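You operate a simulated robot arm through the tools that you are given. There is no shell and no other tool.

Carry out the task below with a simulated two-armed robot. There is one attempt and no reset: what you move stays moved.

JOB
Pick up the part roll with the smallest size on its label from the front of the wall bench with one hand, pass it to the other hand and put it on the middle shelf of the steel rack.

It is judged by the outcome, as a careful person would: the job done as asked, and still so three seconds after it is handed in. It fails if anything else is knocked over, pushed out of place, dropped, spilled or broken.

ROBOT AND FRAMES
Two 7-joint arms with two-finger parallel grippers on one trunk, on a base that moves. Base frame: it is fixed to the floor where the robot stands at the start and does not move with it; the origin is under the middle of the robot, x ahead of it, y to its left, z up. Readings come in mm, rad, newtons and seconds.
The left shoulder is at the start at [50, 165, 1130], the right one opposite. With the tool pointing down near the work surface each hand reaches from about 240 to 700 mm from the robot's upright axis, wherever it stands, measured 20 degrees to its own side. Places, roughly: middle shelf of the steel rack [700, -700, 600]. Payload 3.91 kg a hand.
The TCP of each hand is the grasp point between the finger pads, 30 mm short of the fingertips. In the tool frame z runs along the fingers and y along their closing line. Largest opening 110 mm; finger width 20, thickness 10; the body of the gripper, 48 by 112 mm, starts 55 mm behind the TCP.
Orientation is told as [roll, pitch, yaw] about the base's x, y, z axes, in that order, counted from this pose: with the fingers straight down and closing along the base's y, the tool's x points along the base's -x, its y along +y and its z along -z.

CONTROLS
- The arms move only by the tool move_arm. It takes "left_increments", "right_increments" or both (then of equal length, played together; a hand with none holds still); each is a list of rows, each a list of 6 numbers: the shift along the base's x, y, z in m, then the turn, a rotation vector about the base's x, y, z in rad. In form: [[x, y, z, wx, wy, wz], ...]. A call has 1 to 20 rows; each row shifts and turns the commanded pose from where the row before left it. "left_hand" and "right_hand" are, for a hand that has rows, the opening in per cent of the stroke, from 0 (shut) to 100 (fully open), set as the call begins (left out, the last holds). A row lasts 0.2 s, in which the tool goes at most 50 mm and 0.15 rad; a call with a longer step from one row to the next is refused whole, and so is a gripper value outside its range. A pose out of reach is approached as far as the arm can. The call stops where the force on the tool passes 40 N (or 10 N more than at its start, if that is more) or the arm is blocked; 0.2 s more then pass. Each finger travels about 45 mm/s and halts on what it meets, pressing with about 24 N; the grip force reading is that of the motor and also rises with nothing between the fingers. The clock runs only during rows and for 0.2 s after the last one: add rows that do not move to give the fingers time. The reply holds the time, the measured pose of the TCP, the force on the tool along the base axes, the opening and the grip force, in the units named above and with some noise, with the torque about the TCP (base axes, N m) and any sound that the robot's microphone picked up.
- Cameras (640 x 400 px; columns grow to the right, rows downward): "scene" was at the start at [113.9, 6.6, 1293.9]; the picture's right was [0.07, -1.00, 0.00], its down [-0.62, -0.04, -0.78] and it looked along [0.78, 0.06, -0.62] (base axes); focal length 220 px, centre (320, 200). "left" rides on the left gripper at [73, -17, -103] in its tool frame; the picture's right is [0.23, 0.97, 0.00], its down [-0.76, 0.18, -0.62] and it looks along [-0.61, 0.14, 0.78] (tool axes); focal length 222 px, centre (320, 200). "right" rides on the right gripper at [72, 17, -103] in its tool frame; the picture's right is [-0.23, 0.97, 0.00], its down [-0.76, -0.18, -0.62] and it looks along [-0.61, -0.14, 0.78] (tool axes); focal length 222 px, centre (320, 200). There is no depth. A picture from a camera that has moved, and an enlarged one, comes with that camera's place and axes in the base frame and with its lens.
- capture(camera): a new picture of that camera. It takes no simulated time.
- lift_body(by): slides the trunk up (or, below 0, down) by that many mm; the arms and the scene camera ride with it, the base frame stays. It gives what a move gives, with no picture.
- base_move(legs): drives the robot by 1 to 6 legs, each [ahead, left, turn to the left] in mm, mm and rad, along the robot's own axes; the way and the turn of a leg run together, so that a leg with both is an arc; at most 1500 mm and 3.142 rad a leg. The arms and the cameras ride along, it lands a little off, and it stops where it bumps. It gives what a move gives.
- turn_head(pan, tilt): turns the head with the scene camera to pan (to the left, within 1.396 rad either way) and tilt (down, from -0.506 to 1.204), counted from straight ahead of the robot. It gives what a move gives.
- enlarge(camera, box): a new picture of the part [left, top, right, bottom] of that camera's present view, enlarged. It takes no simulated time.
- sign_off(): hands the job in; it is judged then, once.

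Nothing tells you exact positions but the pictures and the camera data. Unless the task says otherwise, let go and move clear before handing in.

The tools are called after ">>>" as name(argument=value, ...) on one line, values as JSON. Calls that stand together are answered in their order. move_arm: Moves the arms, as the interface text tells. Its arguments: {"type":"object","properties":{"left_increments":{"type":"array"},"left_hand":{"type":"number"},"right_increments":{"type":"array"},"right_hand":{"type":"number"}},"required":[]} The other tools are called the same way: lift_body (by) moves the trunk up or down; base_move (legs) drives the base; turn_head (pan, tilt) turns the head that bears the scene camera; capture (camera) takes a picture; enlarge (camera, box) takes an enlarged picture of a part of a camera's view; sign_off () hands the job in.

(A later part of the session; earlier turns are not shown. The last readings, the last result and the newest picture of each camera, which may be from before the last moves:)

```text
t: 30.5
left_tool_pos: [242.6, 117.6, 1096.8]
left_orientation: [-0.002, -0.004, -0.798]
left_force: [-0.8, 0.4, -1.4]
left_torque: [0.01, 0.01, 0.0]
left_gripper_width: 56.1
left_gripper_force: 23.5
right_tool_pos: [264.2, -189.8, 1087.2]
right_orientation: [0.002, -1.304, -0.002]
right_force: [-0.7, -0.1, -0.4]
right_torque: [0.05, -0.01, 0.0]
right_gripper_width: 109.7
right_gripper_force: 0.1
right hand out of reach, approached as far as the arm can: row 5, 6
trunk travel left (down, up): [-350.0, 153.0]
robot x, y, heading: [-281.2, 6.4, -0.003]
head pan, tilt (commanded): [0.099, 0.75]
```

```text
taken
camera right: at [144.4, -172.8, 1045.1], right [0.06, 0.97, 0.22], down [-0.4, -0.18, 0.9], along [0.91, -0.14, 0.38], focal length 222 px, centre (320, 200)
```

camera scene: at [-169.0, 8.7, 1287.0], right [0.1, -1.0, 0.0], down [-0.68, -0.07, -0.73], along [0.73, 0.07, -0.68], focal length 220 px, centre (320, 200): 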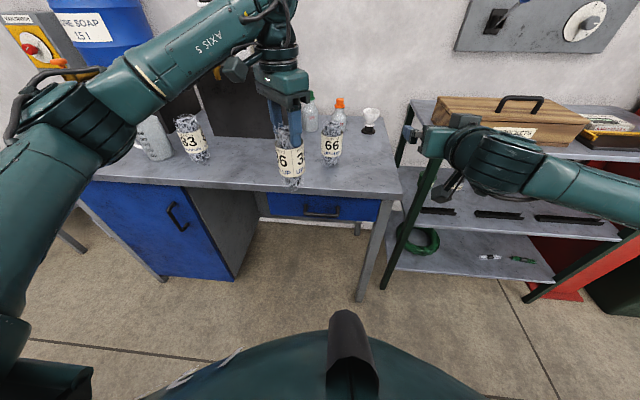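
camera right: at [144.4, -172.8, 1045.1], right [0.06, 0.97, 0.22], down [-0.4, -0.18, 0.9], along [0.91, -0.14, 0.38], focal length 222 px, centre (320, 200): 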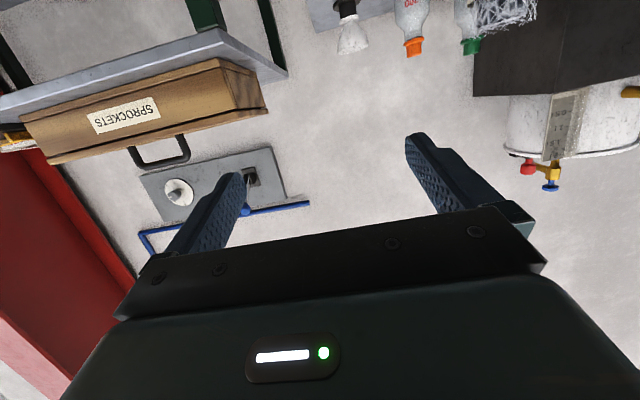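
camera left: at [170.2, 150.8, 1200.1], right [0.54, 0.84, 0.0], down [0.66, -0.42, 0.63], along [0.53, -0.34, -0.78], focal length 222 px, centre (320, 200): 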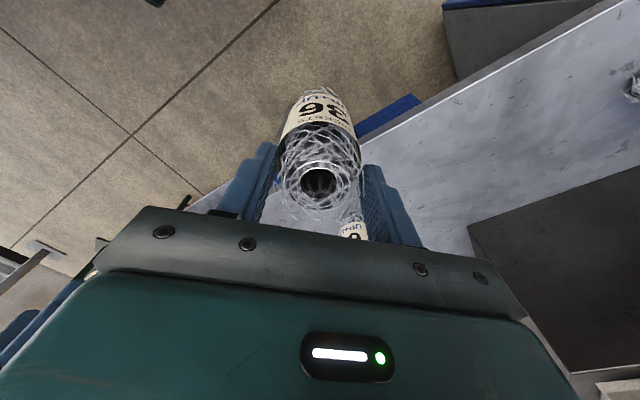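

The right hand can reach 15° below horizontal, which is good enough. An approach more from the right side gives it more room, so I'll turn the left hand back to about -0.37 rad and swing the right hand round to face the roll.

>>> move_arm(left_increments=[[0, 0, 0, 0, 0, 0.1], [0, 0, 0, 0, 0, 0.1], [0, 0, 0, 0, 0, 0.1], [0, 0, 0, 0, 0, 0.128], [0, 0, 0, 0, 0, 0], [0, 0, 0, 0, 0, 0], [0, 0, 0, 0, 0, 0], [0, 0, 0, 0, 0, 0], [0, 0, 0, 0, 0, 0], [0, 0, 0, 0, 0, 0]], left_hand=0, right_increments=[[-0.006, 0.01, 0.003, 0, 0, 0.13], [-0.006, 0.01, 0.003, 0, 0, 0.13], [-0.006, 0.01, 0.003, 0, 0, 0.13], [-0.006, 0.01, 0.003, 0, 0, 0.13], [-0.006, 0.01, 0.003, 0, 0, 0.13], [-0.006, 0.01, 0.003, 0, 0, 0.13], [-0.006, 0.01, 0.003, 0, 0, 0.13], [-0.006, 0.01, 0.003, 0, 0, 0.13], [-0.006, 0.01, 0.003, 0, 0, 0.13], [0, 0, 0, 0, 0, 0]], right_hand=100)

>>> capture(camera="scene")

>>> capture(camera="right")

>>> capture(camera="left")

```text
t: 32.7
left_tool_pos: [243.7, 117.8, 1096.1]
left_orientation: [-0.003, -0.005, -0.368]
left_force: [0.1, -0.4, -1.3]
left_torque: [0.02, 0.01, 0.01]
left_gripper_width: 56.0
left_gripper_force: 24.0
right_tool_pos: [217.2, -79.8, 1118.7]
right_orientation: [-0.053, -1.377, 1.142]
right_force: [0.8, 0.4, 0.4]
right_torque: [-0.01, -0.05, 0.03]
right_gripper_width: 110.1
right_gripper_force: 0.1
right hand out of reach, approached as far as the arm can: row 8, 9
trunk travel left (down, up): [-350.0, 153.0]
robot x, y, heading: [-278.1, 0.7, -0.0]
head pan, tilt (commanded): [0.099, 0.75]
```

```text
taken
camera scene: at [-168.9, 8.8, 1287.0], right [0.1, -1.0, 0.0], down [-0.68, -0.07, -0.73], along [0.73, 0.07, -0.68], focal length 220 px, centre (320, 200)
```

scene: 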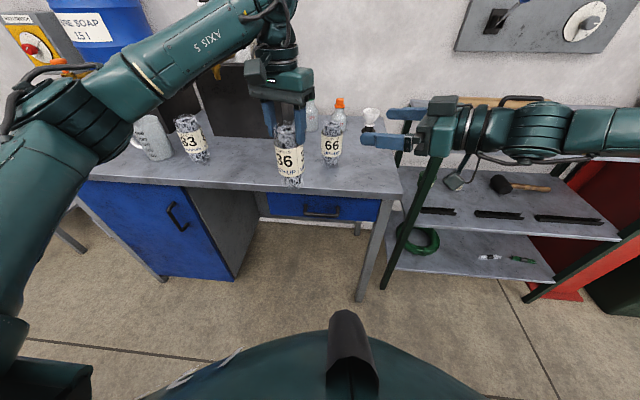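

```text
taken
camera right: at [149.6, -176.0, 1068.4], right [-0.85, 0.49, 0.21], down [-0.07, -0.49, 0.87], along [0.53, 0.72, 0.45], focal length 222 px, centre (320, 200)
```

right: 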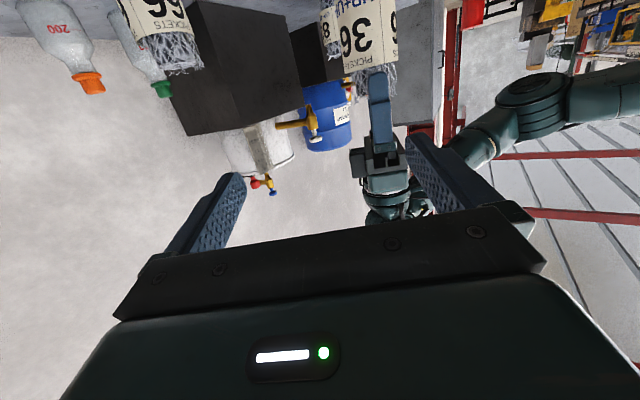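

```text
taken
camera left: at [169.2, 129.0, 1199.7], right [0.14, 0.99, 0.0], down [0.77, -0.11, 0.63], along [0.62, -0.09, -0.78], focal length 222 px, centre (320, 200)
```

left: 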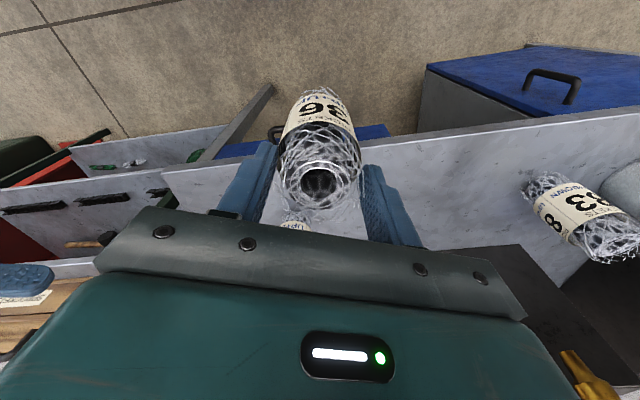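

The right hand now points at the roll from the right, about 62° in azimuth and 11° below horizontal. I'll line it up sideways with the roll axis and close in part of the way, then check.

>>> move_arm(left_increments=[[0, 0, 0, 0, 0, -0.05], [0, 0, 0, 0, 0, -0.05], [0, 0, 0, 0, 0, 0], [0, 0, 0, 0, 0, 0], [0, 0, 0, 0, 0, 0], [0, 0, 0, 0, 0, 0], [0, 0, 0, 0, 0, 0], [0, 0, 0, 0, 0, 0]], left_hand=0, right_increments=[[-0.02, 0.0105, 0, 0, 0, 0], [-0.02, 0.0105, 0, 0, 0, 0], [-0.02, 0.0105, 0, 0, 0, 0], [0.0093, 0.0177, -0.0043, 0, 0, 0], [0.0093, 0.0177, -0.0043, 0, 0, 0], [0.0093, 0.0177, -0.0043, 0, 0, 0], [0.0093, 0.0177, -0.0043, 0, 0, 0], [0, 0, 0, 0, 0, 0]], right_hand=100)

>>> capture(camera="right")

>>> capture(camera="scene")

>>> capture(camera="left")

```text
t: 34.5
left_tool_pos: [243.9, 118.3, 1096.7]
left_orientation: [-0.005, -0.004, -0.47]
left_force: [0.6, -0.1, -2.2]
left_torque: [-0.01, -0.01, 0.0]
left_gripper_width: 56.1
left_gripper_force: 24.3
right_tool_pos: [193.8, 20.7, 1102.1]
right_orientation: [-0.052, -1.376, 1.14]
right_force: [0.1, -0.6, -0.7]
right_torque: [-0.02, 0.02, 0.01]
right_gripper_width: 110.0
right_gripper_force: 0.0
trunk travel left (down, up): [-350.0, 153.0]
robot x, y, heading: [-280.4, 3.1, -0.001]
head pan, tilt (commanded): [0.099, 0.75]
```

```text
taken
camera right: at [126.3, -73.4, 1050.5], right [-0.84, 0.49, 0.21], down [-0.07, -0.49, 0.87], along [0.53, 0.72, 0.45], focal length 222 px, centre (320, 200)
```

right: 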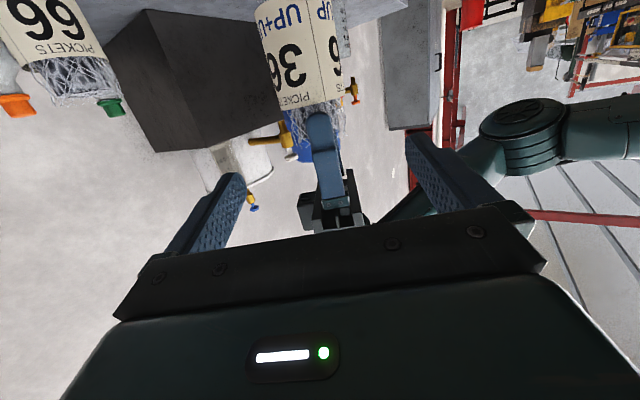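

```text
taken
camera scene: at [-169.1, 8.6, 1287.0], right [0.1, -1.0, 0.0], down [-0.68, -0.07, -0.73], along [0.73, 0.07, -0.68], focal length 220 px, centre (320, 200)
```

scene: 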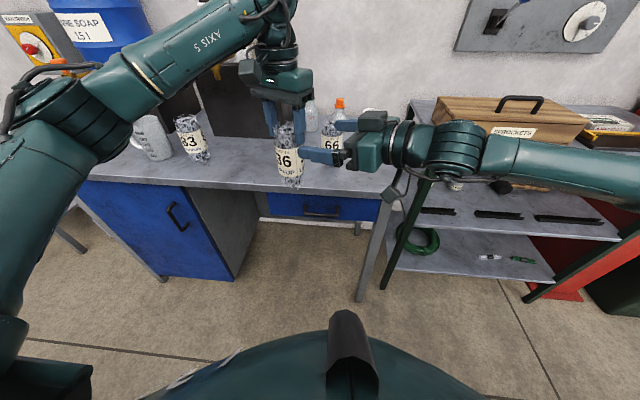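

```text
taken
camera left: at [170.4, 136.1, 1199.7], right [0.24, 0.97, 0.0], down [0.76, -0.18, 0.63], along [0.61, -0.15, -0.78], focal length 222 px, centre (320, 200)
```

left: 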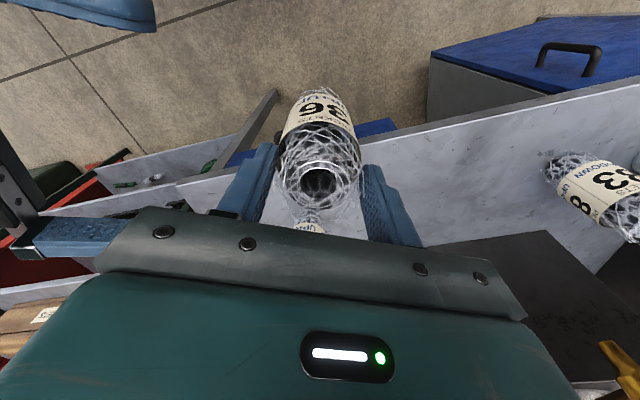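

The right hand is aligned within about 1 mm, with 97 mm left to go. The left near finger and the roll lie between the open right fingers. I'll approach most of the way and look.

>>> move_arm(right_increments=[[0.0074, 0.0145, -0.0034, 0, 0, 0], [0.0074, 0.0145, -0.0034, 0, 0, 0], [0.0074, 0.0145, -0.0034, 0, 0, 0], [0.0074, 0.0145, -0.0034, 0, 0, 0], [0, 0, 0, 0, 0, 0]], right_hand=100)

>>> capture(camera="right")

>>> capture(camera="left")

>>> enlarge(camera="scene", box=[220, 60, 420, 200])

```text
t: 35.7
left_tool_pos: [242.7, 117.1, 1096.8]
left_orientation: [-0.004, -0.005, -0.471]
left_force: [-0.5, -0.2, -1.0]
left_torque: [0.02, -0.01, 0.03]
left_gripper_width: 56.3
left_gripper_force: 24.0
right_tool_pos: [227.1, 80.1, 1089.8]
right_orientation: [-0.052, -1.378, 1.138]
right_force: [-0.3, 0.1, -0.8]
right_torque: [-0.01, 0.02, 0.01]
right_gripper_width: 110.0
right_gripper_force: 0.0
trunk travel left (down, up): [-350.0, 153.0]
robot x, y, heading: [-279.4, 1.8, -0.006]
head pan, tilt (commanded): [0.099, 0.75]
```

```text
taken
camera right: at [157.4, -15.8, 1038.8], right [-0.84, 0.49, 0.21], down [-0.07, -0.49, 0.87], along [0.53, 0.72, 0.45], focal length 222 px, centre (320, 200)
```

right: 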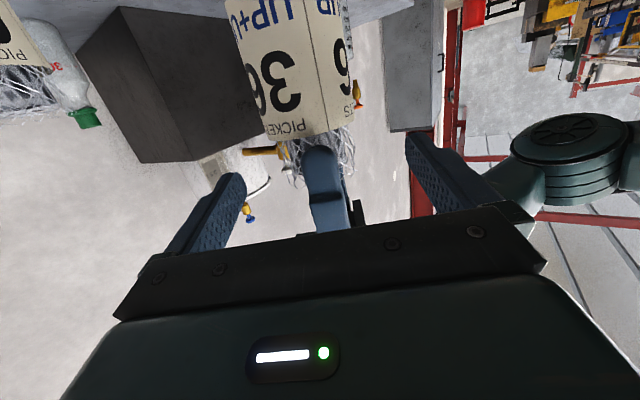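

```text
taken
camera left: at [170.4, 136.1, 1199.7], right [0.24, 0.97, 0.0], down [0.76, -0.18, 0.63], along [0.61, -0.15, -0.78], focal length 222 px, centre (320, 200)
```

left: 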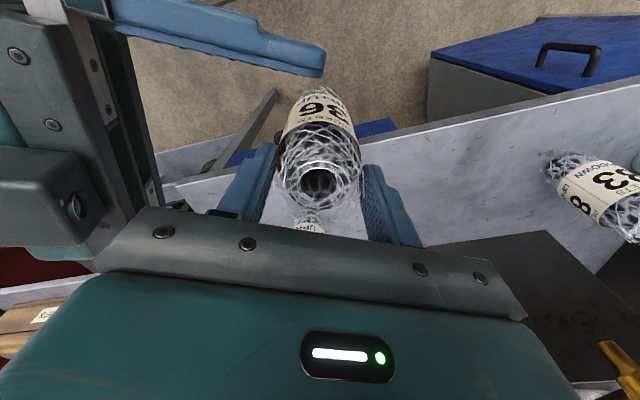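

```text
2.86 times, centred on (320, 130) of scene
camera zoom: at [-169.0, 8.7, 1287.0], right [0.1, -1.0, 0.0], down [-0.68, -0.07, -0.73], along [0.73, 0.07, -0.68], focal length 627 px, centre (320, 400)
```

zoom: 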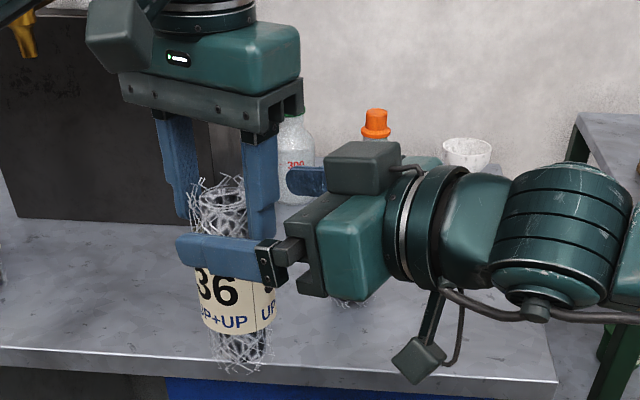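

The gap geometry looks fine: there is about 27 mm of exposed mesh above the label, and the right fingers will land on it. I'll advance the last 30 mm.

>>> move_arm(right_increments=[[0.0045, 0.0095, -0.0035, 0, 0, 0], [0.004, 0.0095, -0.0035, 0, 0, 0], [0.0035, 0.0085, -0.003, 0, 0, 0], [0, 0, 0, 0, 0, 0]], right_hand=100)

>>> capture(camera="right")

>>> capture(camera="left")

>>> enlarge(camera="scene", box=[220, 60, 420, 200])

```text
t: 36.7
left_tool_pos: [243.7, 117.2, 1097.2]
left_orientation: [-0.004, -0.006, -0.471]
left_force: [-0.3, 0.5, -1.7]
left_torque: [0.01, 0.0, -0.01]
left_gripper_width: 56.1
left_gripper_force: 23.9
right_tool_pos: [237.6, 107.9, 1077.5]
right_orientation: [-0.049, -1.376, 1.14]
right_force: [-0.3, 0.6, 0.9]
right_torque: [0.02, -0.01, 0.06]
right_gripper_width: 109.8
right_gripper_force: 0.0
trunk travel left (down, up): [-350.0, 153.0]
robot x, y, heading: [-280.5, -2.2, -0.001]
head pan, tilt (commanded): [0.099, 0.75]
```

```text
taken
camera right: at [168.3, 11.7, 1027.7], right [-0.84, 0.49, 0.21], down [-0.07, -0.49, 0.87], along [0.53, 0.72, 0.45], focal length 222 px, centre (320, 200)
```

right: 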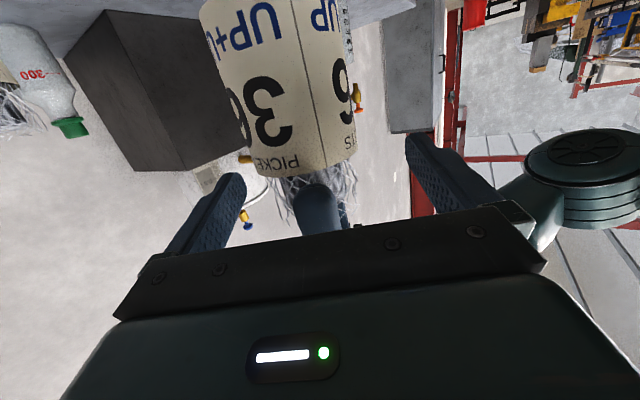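

```text
taken
camera left: at [170.4, 136.2, 1199.7], right [0.24, 0.97, 0.0], down [0.76, -0.18, 0.63], along [0.61, -0.15, -0.78], focal length 222 px, centre (320, 200)
```

left: 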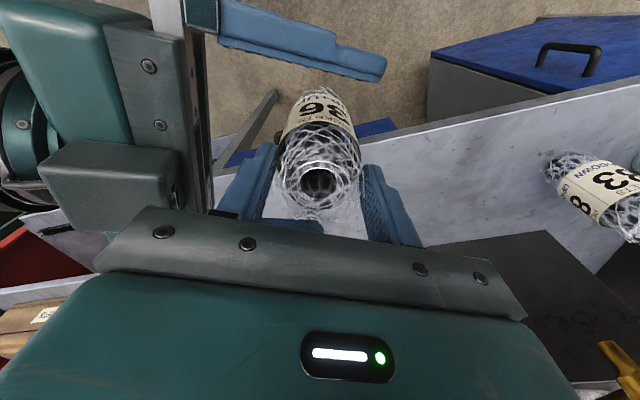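

```text
2.86 times, centred on (320, 130) of scene
camera zoom: at [-169.0, 8.7, 1287.0], right [0.1, -1.0, 0.0], down [-0.68, -0.07, -0.73], along [0.73, 0.07, -0.68], focal length 627 px, centre (320, 400)
```

zoom: 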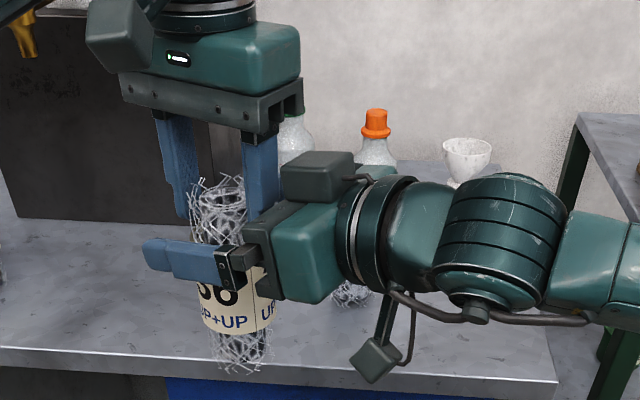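

The right fingers straddle the top mesh evenly, with the palm clear of the left finger. I'll raise the right hand 2.5 mm to keep the pads off the label, then close it.

>>> move_arm(right_increments=[[0, 0, 0.0025, 0, 0, 0], [0, 0, 0, 0, 0, 0]], right_hand=100)

>>> move_arm(right_increments=[[0, 0, 0, 0, 0, 0], [0, 0, 0, 0, 0, 0], [0, 0, 0, 0, 0, 0], [0, 0, 0, 0, 0, 0], [0, 0, 0, 0, 0, 0], [0, 0, 0, 0, 0, 0]], right_hand=0)

>>> capture(camera="left")

>>> capture(camera="right")

>>> enlarge(camera="scene", box=[220, 60, 420, 200])

```text
t: 37.3
left_tool_pos: [244.1, 117.3, 1096.4]
left_orientation: [-0.004, -0.006, -0.471]
left_force: [-0.3, 0.4, -1.8]
left_torque: [0.02, 0.01, -0.03]
left_gripper_width: 56.0
left_gripper_force: 23.8
right_tool_pos: [237.9, 106.6, 1079.9]
right_orientation: [-0.049, -1.378, 1.136]
right_force: [-0.6, 0.1, -0.1]
right_torque: [0.03, -0.01, 0.01]
right_gripper_width: 110.0
right_gripper_force: 0.1
trunk travel left (down, up): [-350.0, 153.0]
robot x, y, heading: [-279.6, 3.6, 0.003]
head pan, tilt (commanded): [0.099, 0.75]
```

```text
t: 38.7
left_tool_pos: [243.8, 119.9, 1096.5]
left_orientation: [-0.001, -0.005, -0.464]
left_force: [-7.4, 9.7, -3.6]
left_torque: [0.11, -0.16, 0.21]
left_gripper_width: 54.8
left_gripper_force: 24.3
right_tool_pos: [238.0, 106.7, 1080.6]
right_orientation: [-0.053, -1.376, 1.142]
right_force: [6.3, -9.8, 0.8]
right_torque: [0.11, 0.28, -0.35]
right_gripper_width: 55.3
right_gripper_force: 23.9
trunk travel left (down, up): [-350.0, 153.0]
robot x, y, heading: [-281.3, 0.1, 0.004]
head pan, tilt (commanded): [0.099, 0.75]
```

```text
taken
camera left: at [170.9, 137.1, 1199.6], right [0.23, 0.97, 0.0], down [0.76, -0.18, 0.63], along [0.61, -0.15, -0.78], focal length 222 px, centre (320, 200)
```

left: 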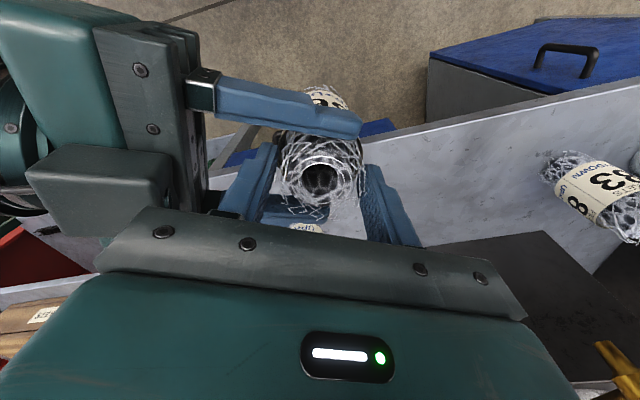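

```text
taken
camera right: at [169.3, 10.9, 1029.9], right [-0.84, 0.49, 0.21], down [-0.07, -0.49, 0.87], along [0.53, 0.72, 0.45], focal length 222 px, centre (320, 200)
```

right: 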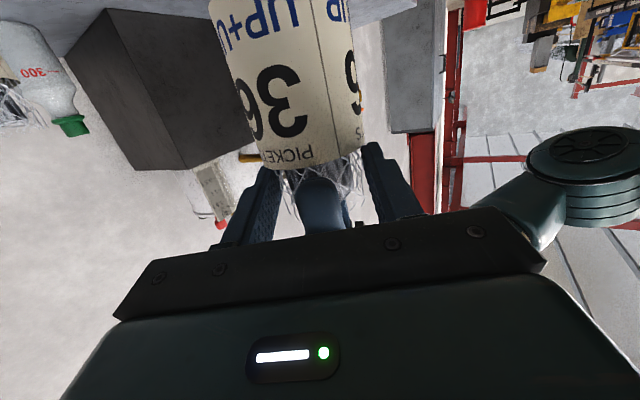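

```text
2.86 times, centred on (320, 130) of scene
camera zoom: at [-169.0, 8.8, 1287.0], right [0.1, -1.0, 0.0], down [-0.68, -0.07, -0.73], along [0.73, 0.07, -0.68], focal length 627 px, centre (320, 400)
```

zoom: 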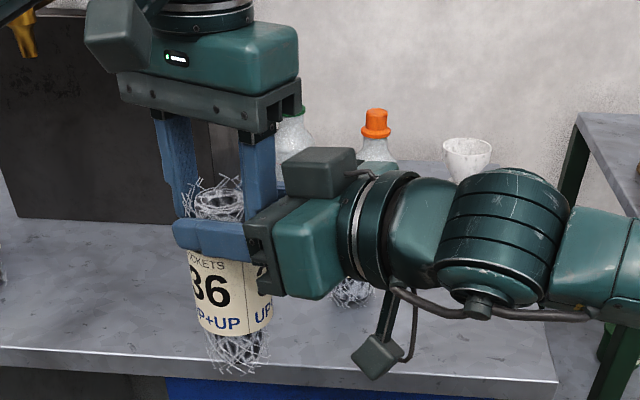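

The right hand now holds the mesh at a width of 55 mm, and there is a small force of about 12 N between the two hands. I'll relax it with a tiny left-hand shift before releasing.

>>> move_arm(left_increments=[[-0.001, 0.002, 0, 0, 0, 0], [0, 0, 0, 0, 0, 0]], left_hand=0, right_increments=[[0, 0, 0, 0, 0, 0], [0, 0, 0, 0, 0, 0]], right_hand=0)

```text
t: 39.3
left_tool_pos: [243.1, 120.5, 1096.6]
left_orientation: [-0.001, -0.005, -0.468]
left_force: [0.5, 9.2, -2.1]
left_torque: [0.68, 0.27, 0.15]
left_gripper_width: 55.0
left_gripper_force: 24.2
right_tool_pos: [236.8, 107.8, 1080.1]
right_orientation: [-0.054, -1.377, 1.146]
right_force: [0.6, -9.6, 0.6]
right_torque: [-0.55, -0.3, -0.23]
right_gripper_width: 54.6
right_gripper_force: 24.2
trunk travel left (down, up): [-350.0, 153.0]
robot x, y, heading: [-279.8, 4.8, 0.004]
head pan, tilt (commanded): [0.099, 0.75]
```

The sideways force is smaller now. I'll open the left fingers only slightly, because the right palm is close to one of them, and confirm that the right hand holds the roll.

>>> move_arm(left_increments=[[0, 0, 0, 0, 0, 0], [0, 0, 0, 0, 0, 0], [0, 0, 0, 0, 0, 0]], left_hand=60, right_increments=[[0, 0, 0, 0, 0, 0], [0, 0, 0, 0, 0, 0], [0, 0, 0, 0, 0, 0]], right_hand=0)

>>> capture(camera="left")

>>> enlarge(camera="scene", box=[220, 60, 420, 200])

```text
t: 40.1
left_tool_pos: [241.3, 119.6, 1099.2]
left_orientation: [-0.004, -0.005, -0.469]
left_force: [0.8, 0.6, 0.2]
left_torque: [0.0, 0.0, 0.04]
left_gripper_width: 66.0
left_gripper_force: 0.2
right_tool_pos: [236.3, 107.3, 1081.8]
right_orientation: [-0.049, -1.377, 1.137]
right_force: [0.7, 0.2, 0.9]
right_torque: [-0.04, 0.02, 0.0]
right_gripper_width: 54.4
right_gripper_force: 23.8
trunk travel left (down, up): [-350.0, 153.0]
robot x, y, heading: [-279.5, 1.4, 0.003]
head pan, tilt (commanded): [0.099, 0.75]
```

```text
taken
camera left: at [169.3, 138.4, 1199.8], right [0.24, 0.97, 0.0], down [0.76, -0.18, 0.63], along [0.61, -0.15, -0.78], focal length 222 px, centre (320, 200)
```

left: 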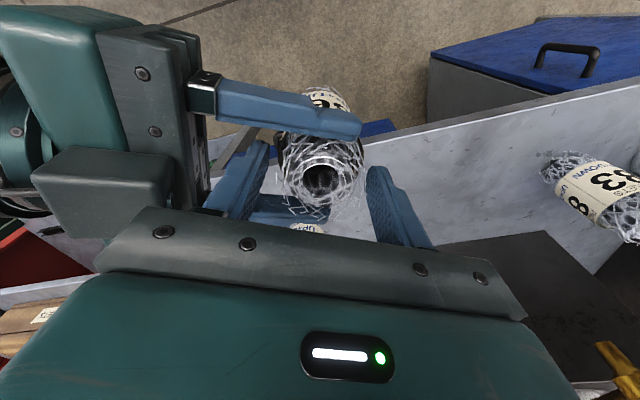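

```text
2.86 times, centred on (320, 130) of scene
camera zoom: at [-168.9, 8.8, 1287.0], right [0.1, -1.0, 0.0], down [-0.68, -0.07, -0.73], along [0.73, 0.07, -0.68], focal length 627 px, centre (320, 400)
```

zoom: 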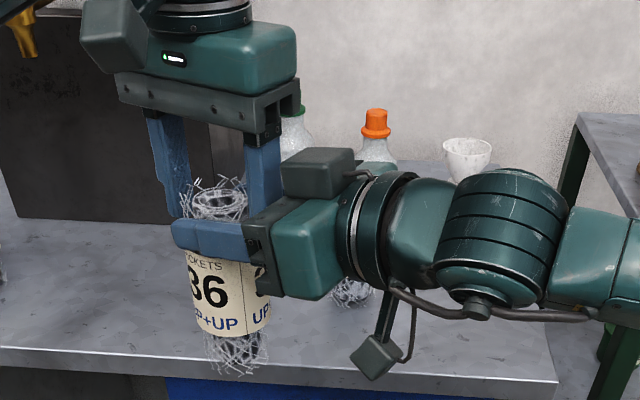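

The left hand is free and the right hand holds the roll steady with no slip. I'll raise the left hand straight up and away.

>>> move_arm(left_increments=[[0, 0, 0.01, 0, 0, 0], [0, 0, 0.015, 0, 0, 0], [0, 0, 0.015, 0, 0, 0], [0, 0, 0.02, 0, 0, 0], [0, 0, 0.02, 0, 0, 0], [0, 0, 0, 0, 0, 0]], left_hand=60, right_increments=[[0, 0, 0, 0, 0, 0], [0, 0, 0, 0, 0, 0], [0, 0, 0, 0, 0, 0], [0, 0, 0, 0, 0, 0], [0, 0, 0, 0, 0, 0], [0, 0, 0, 0, 0, 0]], right_hand=0)

>>> capture(camera="left")

>>> capture(camera="right")

>>> capture(camera="scene")

```text
t: 41.5
left_tool_pos: [242.0, 120.9, 1176.0]
left_orientation: [-0.004, -0.005, -0.468]
left_force: [-0.3, 0.3, -0.6]
left_torque: [-0.01, -0.03, -0.03]
left_gripper_width: 65.9
left_gripper_force: 0.1
right_tool_pos: [237.3, 106.9, 1079.9]
right_orientation: [-0.048, -1.378, 1.137]
right_force: [0.1, -0.1, -0.1]
right_torque: [-0.02, 0.04, 0.02]
right_gripper_width: 54.6
right_gripper_force: 24.2
trunk travel left (down, up): [-350.0, 153.0]
robot x, y, heading: [-279.8, -1.5, -0.0]
head pan, tilt (commanded): [0.099, 0.75]
```

```text
taken
camera left: at [168.7, 138.9, 1279.3], right [0.24, 0.97, 0.0], down [0.76, -0.18, 0.63], along [0.61, -0.15, -0.78], focal length 222 px, centre (320, 200)
```

left: 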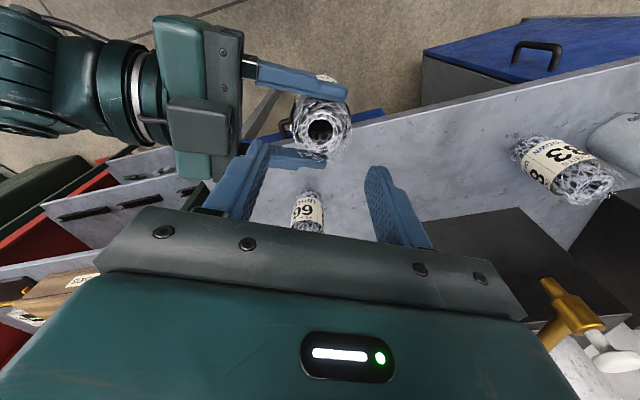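

```text
taken
camera right: at [168.9, 11.5, 1029.9], right [-0.84, 0.49, 0.21], down [-0.07, -0.49, 0.87], along [0.53, 0.72, 0.45], focal length 222 px, centre (320, 200)
```

right: 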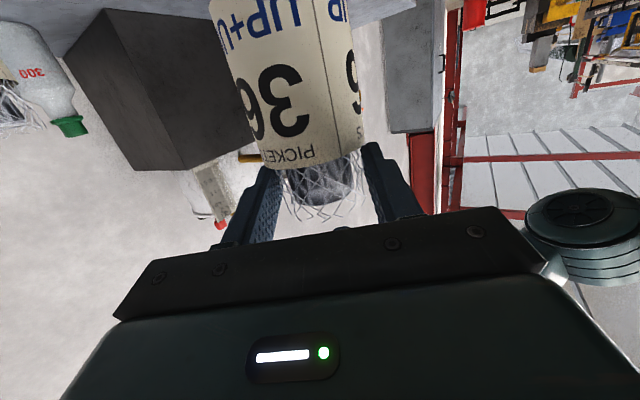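

```text
taken
camera scene: at [-168.9, 8.8, 1287.0], right [0.1, -1.0, 0.0], down [-0.68, -0.07, -0.73], along [0.73, 0.07, -0.68], focal length 220 px, centre (320, 200)
```

scene: 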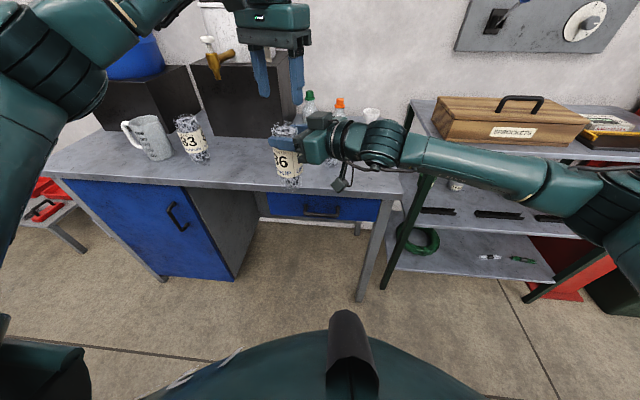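

The handover worked: the roll hangs upright from the right hand. I'll move the left hand well away to the left and back, then turn the right hand to point straight ahead.

>>> move_arm(left_increments=[[0, 0.018, 0.004, 0, 0, 0.04], [0, 0.018, 0.004, 0, 0, 0.04], [0, 0.018, 0.004, 0, 0, 0.04], [0, 0.018, 0.004, 0, 0, 0.04], [-0.01, 0.018, 0.004, 0, 0, 0.04], [-0.015, 0.018, 0.004, 0, 0, 0.04], [-0.02, 0.018, 0.004, 0, 0, 0.04], [-0.02, 0.015, 0.004, 0, 0, 0.04], [-0.02, 0.01, 0.004, 0, 0, 0.04], [-0.02, 0.01, 0.004, 0, 0, 0.04], [0, 0, 0, 0, 0, 0.06]], left_hand=60)

>>> capture(camera="scene")

```text
t: 43.9
left_tool_pos: [136.7, 281.4, 1217.0]
left_orientation: [-0.003, -0.003, -0.006]
left_force: [-0.6, 0.4, 1.5]
left_torque: [0.02, 0.02, -0.02]
left_gripper_width: 66.1
left_gripper_force: 0.0
right_tool_pos: [237.6, 106.4, 1080.5]
right_orientation: [-0.049, -1.377, 1.135]
right_force: [-0.4, 0.1, -0.5]
right_torque: [-0.02, 0.01, 0.02]
right_gripper_width: 54.3
right_gripper_force: 24.3
trunk travel left (down, up): [-350.0, 153.0]
robot x, y, heading: [-278.5, -2.7, -0.002]
head pan, tilt (commanded): [0.099, 0.75]
```

```text
taken
camera scene: at [-168.8, 8.7, 1287.0], right [0.1, -1.0, 0.0], down [-0.68, -0.07, -0.73], along [0.73, 0.07, -0.68], focal length 220 px, centre (320, 200)
```

scene: 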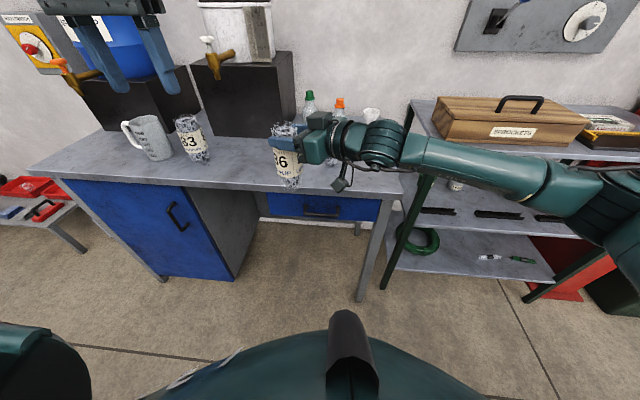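

The left hand is clear. Now I'll swing the right hand with the roll back to the right and turn it to face straight ahead.

>>> move_arm(right_increments=[[0, -0.012, 0, 0, 0, -0.03], [0, -0.018, 0, 0, 0, -0.06], [0, -0.02, 0, 0, 0, -0.075], [0.001, -0.02, 0, 0, 0, -0.075], [0.001, -0.02, 0, 0, 0, -0.075], [0.001, -0.02, 0, 0, 0, -0.075], [0.001, -0.02, 0, 0, 0, -0.075], [0.001, -0.02, 0, 0, 0, -0.075], [0, 0, 0, 0, 0, 0]], right_hand=0)

>>> capture(camera="scene")

>>> capture(camera="right")

```text
t: 45.9
left_tool_pos: [137.5, 281.4, 1216.1]
left_orientation: [-0.004, -0.006, -0.01]
left_force: [-0.3, -0.9, 0.0]
left_torque: [-0.01, 0.0, -0.04]
left_gripper_width: 66.1
left_gripper_force: 0.1
right_tool_pos: [244.0, -44.1, 1079.8]
right_orientation: [-0.048, -1.377, 0.594]
right_force: [-0.5, -0.3, -0.5]
right_torque: [0.0, 0.01, 0.03]
right_gripper_width: 54.5
right_gripper_force: 24.3
trunk travel left (down, up): [-350.0, 153.0]
robot x, y, heading: [-280.4, -1.1, -0.0]
head pan, tilt (commanded): [0.099, 0.75]
```

```text
taken
camera scene: at [-168.9, 8.8, 1287.0], right [0.1, -1.0, 0.0], down [-0.68, -0.07, -0.73], along [0.73, 0.07, -0.68], focal length 220 px, centre (320, 200)
```

scene: 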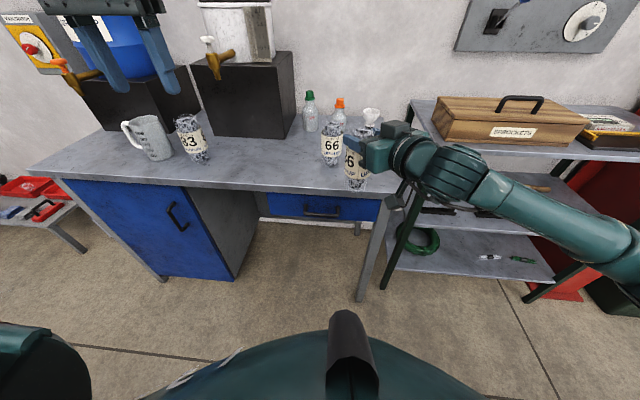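

```text
taken
camera right: at [134.9, -90.4, 1029.3], right [-0.47, 0.86, 0.21], down [-0.31, -0.39, 0.87], along [0.83, 0.34, 0.45], focal length 222 px, centre (320, 200)
```

right: 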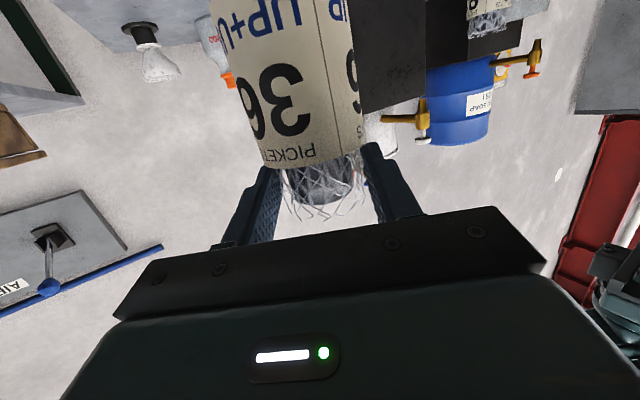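

The roll is stable through the swing. I'll continue to straight ahead.

>>> move_arm(right_increments=[[0.001, -0.018, 0, 0, 0, -0.07], [0.001, -0.018, 0, 0, 0, -0.07], [0.001, -0.018, 0, 0, 0, -0.07], [0.001, -0.018, 0, 0, 0, -0.07], [0.001, -0.018, 0, 0, 0, -0.07], [0.001, -0.018, 0, 0, 0, -0.07], [0, -0.018, 0, 0, 0, -0.07], [0, -0.015, 0, 0, 0, -0.06], [0, 0, 0, 0, 0, 0]], right_hand=0)

>>> turn_head(pan=-0.6, tilt=0.65)

>>> capture(camera="scene")

>>> capture(camera="right")

```text
t: 47.9
left_tool_pos: [137.1, 281.9, 1217.1]
left_orientation: [-0.004, -0.006, -0.01]
left_force: [0.1, 0.7, -0.1]
left_torque: [0.01, 0.03, -0.02]
left_gripper_width: 66.2
left_gripper_force: 0.1
right_tool_pos: [219.5, -233.0, 1070.2]
right_orientation: [-0.049, -1.376, 0.185]
right_force: [-0.1, -0.1, -0.1]
right_torque: [0.02, 0.03, 0.03]
right_gripper_width: 54.1
right_gripper_force: 24.0
right hand out of reach, approached as far as the arm can: row 2, 3, 4, 5, 6, 7, 8
trunk travel left (down, up): [-350.0, 153.0]
robot x, y, heading: [-282.7, 0.4, -0.0]
head pan, tilt (commanded): [0.099, 0.75]
```

```text
t: 49.0
left_tool_pos: [137.7, 281.6, 1216.6]
left_orientation: [-0.003, -0.006, -0.008]
left_force: [-0.1, -0.3, -0.4]
left_torque: [0.0, 0.0, -0.01]
left_gripper_width: 66.0
left_gripper_force: 0.1
right_tool_pos: [217.8, -234.1, 1069.9]
right_orientation: [-0.05, -1.375, 0.183]
right_force: [0.3, -0.4, 0.4]
right_torque: [-0.01, 0.02, -0.04]
right_gripper_width: 54.1
right_gripper_force: 24.2
trunk travel left (down, up): [-350.0, 153.0]
robot x, y, heading: [-281.9, 0.1, 0.002]
head pan, tilt (commanded): [-0.6, 0.649]
```

```text
taken
camera scene: at [-179.8, -48.5, 1295.6], right [-0.56, -0.83, 0.0], down [-0.5, 0.34, -0.8], along [0.66, -0.45, -0.6], focal length 220 px, centre (320, 200)
```

scene: 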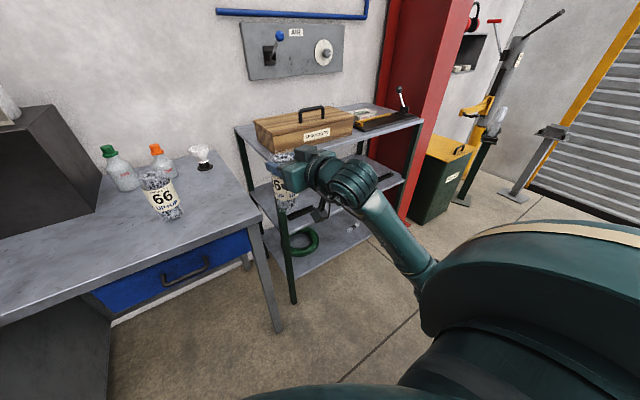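

```text
taken
camera right: at [101.9, -233.3, 1019.7], right [-0.09, 0.97, 0.21], down [-0.44, -0.23, 0.87], along [0.9, -0.02, 0.45], focal length 222 px, centre (320, 200)
```

right: 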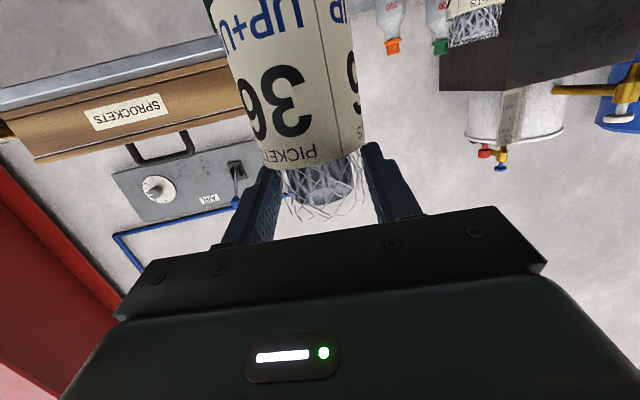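

The right hand points almost straight ahead and holds the roll upright, with nothing in the way to the right. I'll drive sideways to stand in front of the rack.

>>> base_move(legs=[[0, -480, 0]])

>>> turn_head(pan=0.0, tilt=0.7)

>>> capture(camera="scene")

>>> capture(camera="right")

```text
t: 53.8
left_tool_pos: [136.5, -204.5, 1217.5]
left_orientation: [-0.004, -0.005, -0.014]
left_force: [-0.9, 0.4, 0.1]
left_torque: [0.03, 0.02, 0.02]
left_gripper_width: 66.1
left_gripper_force: 0.0
right_tool_pos: [216.9, -718.1, 1069.9]
right_orientation: [-0.047, -1.376, 0.177]
right_force: [-0.1, 0.3, -0.2]
right_torque: [0.01, 0.06, 0.03]
right_gripper_width: 54.1
right_gripper_force: 24.3
trunk travel left (down, up): [-350.0, 153.0]
robot x, y, heading: [-280.5, -486.3, -0.0]
head pan, tilt (commanded): [-0.6, 0.649]
```

```text
t: 54.8
left_tool_pos: [136.2, -205.0, 1216.1]
left_orientation: [-0.004, -0.005, -0.014]
left_force: [0.1, 0.3, -0.3]
left_torque: [0.02, 0.02, -0.01]
left_gripper_width: 66.0
left_gripper_force: 0.0
right_tool_pos: [216.2, -718.7, 1070.5]
right_orientation: [-0.046, -1.376, 0.178]
right_force: [0.9, 0.1, 0.1]
right_torque: [-0.02, 0.02, 0.0]
right_gripper_width: 54.1
right_gripper_force: 24.2
trunk travel left (down, up): [-350.0, 153.0]
robot x, y, heading: [-281.0, -484.4, -0.007]
head pan, tilt (commanded): [0.0, 0.7]
```

```text
taken
camera scene: at [-167.9, -482.8, 1291.2], right [-0.01, -1.0, 0.0], down [-0.64, 0.0, -0.76], along [0.76, 0.0, -0.64], focal length 220 px, centre (320, 200)
```

scene: 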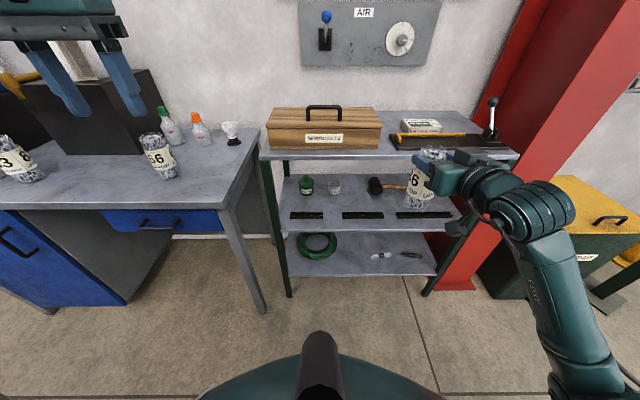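

```text
taken
camera right: at [99.3, -717.8, 1019.6], right [-0.08, 0.97, 0.21], down [-0.44, -0.23, 0.87], along [0.9, -0.02, 0.45], focal length 222 px, centre (320, 200)
```

right: 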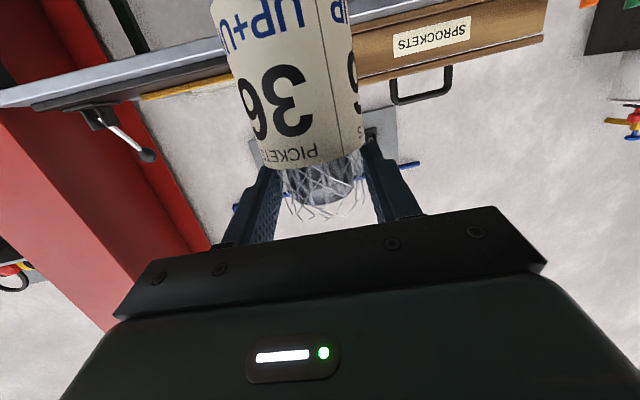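

Now I have a frontal view of the rack. I'll zoom in to locate the free space on the middle shelf.

>>> enlarge(camera="scene", box=[250, 120, 480, 264])

>>> enlarge(camera="scene", box=[260, 165, 420, 265])

```text
2.78 times, centred on (365, 192) of scene
camera zoom: at [-167.9, -482.8, 1291.2], right [-0.01, -1.0, 0.0], down [-0.64, 0.0, -0.76], along [0.76, 0.0, -0.64], focal length 610 px, centre (195, 222)
```

zoom: 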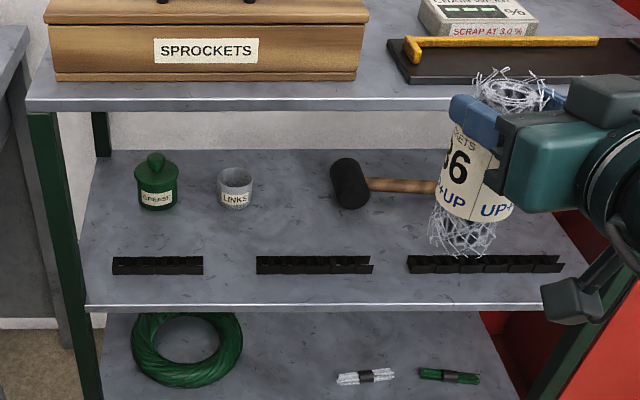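

```text
4.00 times, centred on (340, 215) of scene
camera zoom: at [-167.9, -482.8, 1291.2], right [-0.01, -1.0, 0.0], down [-0.64, 0.0, -0.76], along [0.76, 0.0, -0.64], focal length 878 px, centre (240, 140)
```

zoom: 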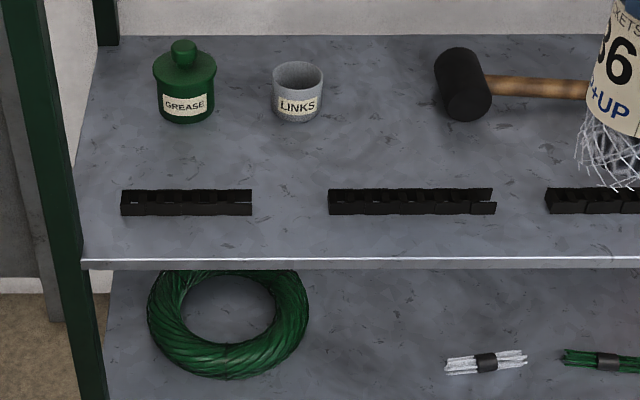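

The middle shelf spans about x 460–880 and y -315 to -1040 at z 600. There is a free band behind the three bars and in front of the tins and hammer, at x ≈ 550–685. I'll place the roll at about (615, -680), and I'll lower the trunk first while still clear of everything.

>>> lift_body(by=-270)

>>> turn_head(pan=-0.1, tilt=0.45)

>>> capture(camera="scene")

>>> capture(camera="right")

```text
t: 57.5
left_tool_pos: [137.3, -203.9, 947.4]
left_orientation: [-0.002, -0.006, -0.016]
left_force: [-0.2, 0.7, 1.2]
left_torque: [0.02, -0.03, 0.0]
left_gripper_width: 65.9
left_gripper_force: 0.0
right_tool_pos: [215.9, -718.2, 799.3]
right_orientation: [-0.049, -1.377, 0.178]
right_force: [0.1, 0.8, -0.1]
right_torque: [-0.03, 0.03, -0.02]
right_gripper_width: 54.0
right_gripper_force: 23.8
trunk travel left (down, up): [-80.0, 423.0]
robot x, y, heading: [-277.0, -482.9, -0.006]
head pan, tilt (commanded): [0.0, 0.7]
```

```text
t: 58.3
left_tool_pos: [137.1, -203.7, 946.3]
left_orientation: [-0.003, -0.005, -0.014]
left_force: [0.0, -0.1, 0.0]
left_torque: [0.02, 0.03, -0.02]
left_gripper_width: 66.0
left_gripper_force: 0.0
right_tool_pos: [216.2, -719.3, 799.6]
right_orientation: [-0.047, -1.375, 0.18]
right_force: [0.9, -0.3, 0.3]
right_torque: [0.02, 0.03, 0.0]
right_gripper_width: 53.9
right_gripper_force: 23.9
trunk travel left (down, up): [-80.0, 423.0]
robot x, y, heading: [-277.3, -482.5, -0.002]
head pan, tilt (commanded): [-0.099, 0.45]
```

```text
taken
camera scene: at [-161.4, -491.8, 1043.4], right [-0.1, -0.99, 0.0], down [-0.43, 0.05, -0.9], along [0.9, -0.09, -0.44], focal length 220 px, centre (320, 200)
```

scene: 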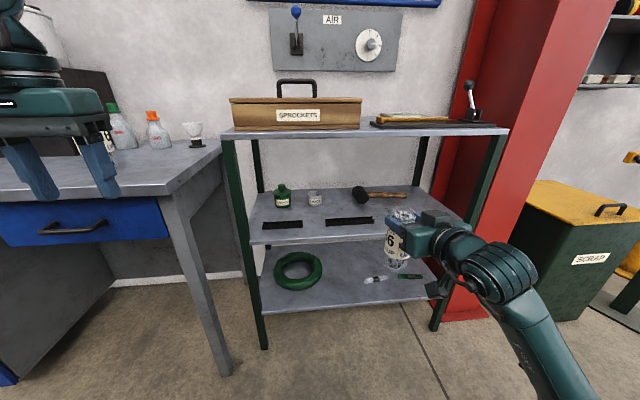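

```text
taken
camera right: at [99.2, -717.8, 749.6], right [-0.08, 0.97, 0.21], down [-0.44, -0.23, 0.87], along [0.9, -0.02, 0.45], focal length 222 px, centre (320, 200)
```

right: 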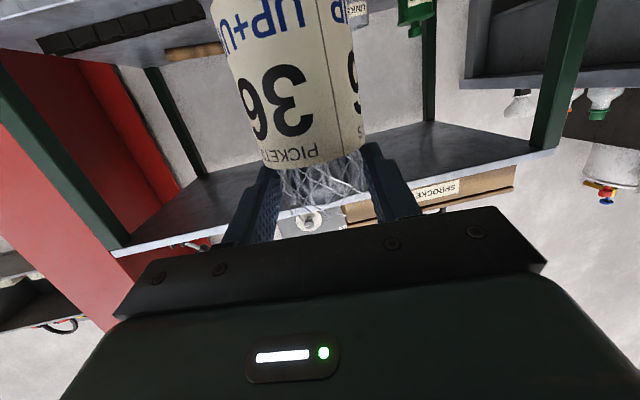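

The gap between the middle and top shelves is large, so the hand fits easily. Before driving ahead I'll pull the left hand up and back so it stays clear of the bench and rack.

>>> move_arm(left_increments=[[-0.012, 0.004, 0.02, 0, 0, 0], [-0.012, 0.004, 0.02, 0, 0, 0], [-0.012, 0.004, 0.02, 0, 0, 0], [-0.012, 0.004, 0.02, 0, 0, 0], [-0.012, 0.004, 0.02, 0, 0, 0], [-0.012, 0.004, 0.02, 0, 0, 0], [-0.012, 0.004, 0.02, 0, 0, 0], [-0.012, 0.004, 0.02, 0, 0, 0], [0, 0, 0, 0, 0, 0]], left_hand=60)

>>> enlarge(camera="scene", box=[220, 110, 520, 298])

```text
t: 60.3
left_tool_pos: [77.6, -187.3, 1067.6]
left_orientation: [-0.005, -0.006, -0.014]
left_force: [0.1, -0.1, 0.1]
left_torque: [-0.01, -0.05, -0.03]
left_gripper_width: 66.0
left_gripper_force: 0.1
left hand out of reach, approached as far as the arm can: row 6, 7, 8
right_tool_pos: [215.7, -717.2, 800.7]
right_orientation: [-0.049, -1.374, 0.179]
right_force: [0.5, 0.4, -0.1]
right_torque: [0.02, 0.01, 0.0]
right_gripper_width: 53.9
right_gripper_force: 24.0
trunk travel left (down, up): [-80.0, 423.0]
robot x, y, heading: [-282.3, -481.2, -0.002]
head pan, tilt (commanded): [-0.099, 0.45]
```

```text
2.13 times, centred on (370, 204) of scene
camera zoom: at [-161.4, -491.9, 1043.4], right [-0.1, -0.99, 0.0], down [-0.43, 0.05, -0.9], along [0.9, -0.09, -0.44], focal length 467 px, centre (214, 192)
```

zoom: 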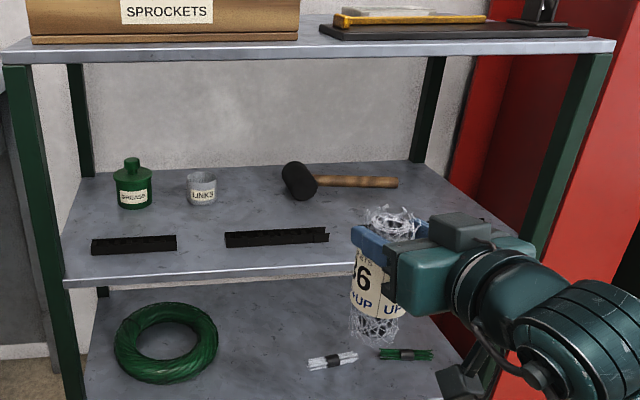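

The shelf surface is near z 605 and the roll's base is near z 660, about 35 mm above the bar tops. I'll drive ahead and slightly left in two stages so the roll enters between the shelves.

>>> base_move(legs=[[180, 56, 0]])

>>> capture(camera="scene")

>>> capture(camera="right")

```text
t: 61.8
left_tool_pos: [254.2, -131.3, 1068.0]
left_orientation: [-0.004, -0.005, -0.01]
left_force: [0.0, -0.5, 0.3]
left_torque: [0.03, -0.01, 0.02]
left_gripper_width: 65.9
left_gripper_force: 0.1
right_tool_pos: [393.7, -660.8, 800.3]
right_orientation: [-0.049, -1.376, 0.18]
right_force: [1.0, -0.2, -0.1]
right_torque: [0.02, 0.03, 0.02]
right_gripper_width: 53.8
right_gripper_force: 23.8
trunk travel left (down, up): [-80.0, 423.0]
robot x, y, heading: [-101.8, -429.4, 0.001]
head pan, tilt (commanded): [-0.099, 0.45]
```

```text
taken
camera scene: at [15.5, -436.7, 1043.4], right [-0.1, -0.99, 0.0], down [-0.43, 0.04, -0.9], along [0.9, -0.09, -0.44], focal length 220 px, centre (320, 200)
```

scene: 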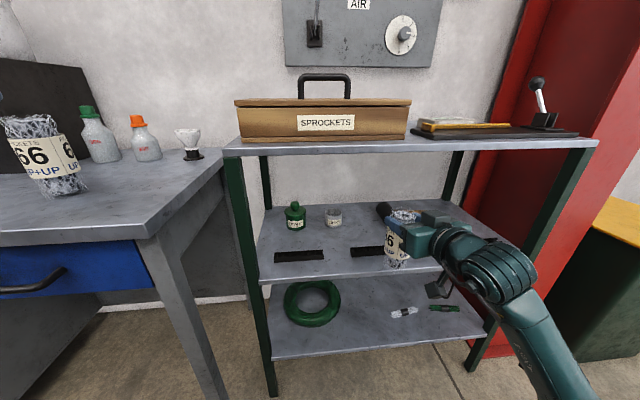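

```text
taken
camera right: at [276.5, -662.3, 749.7], right [-0.08, 0.97, 0.21], down [-0.44, -0.23, 0.87], along [0.9, -0.02, 0.45], focal length 222 px, centre (320, 200)
```

right: 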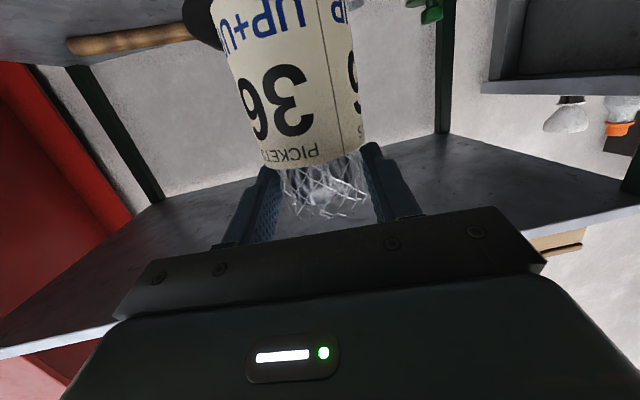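

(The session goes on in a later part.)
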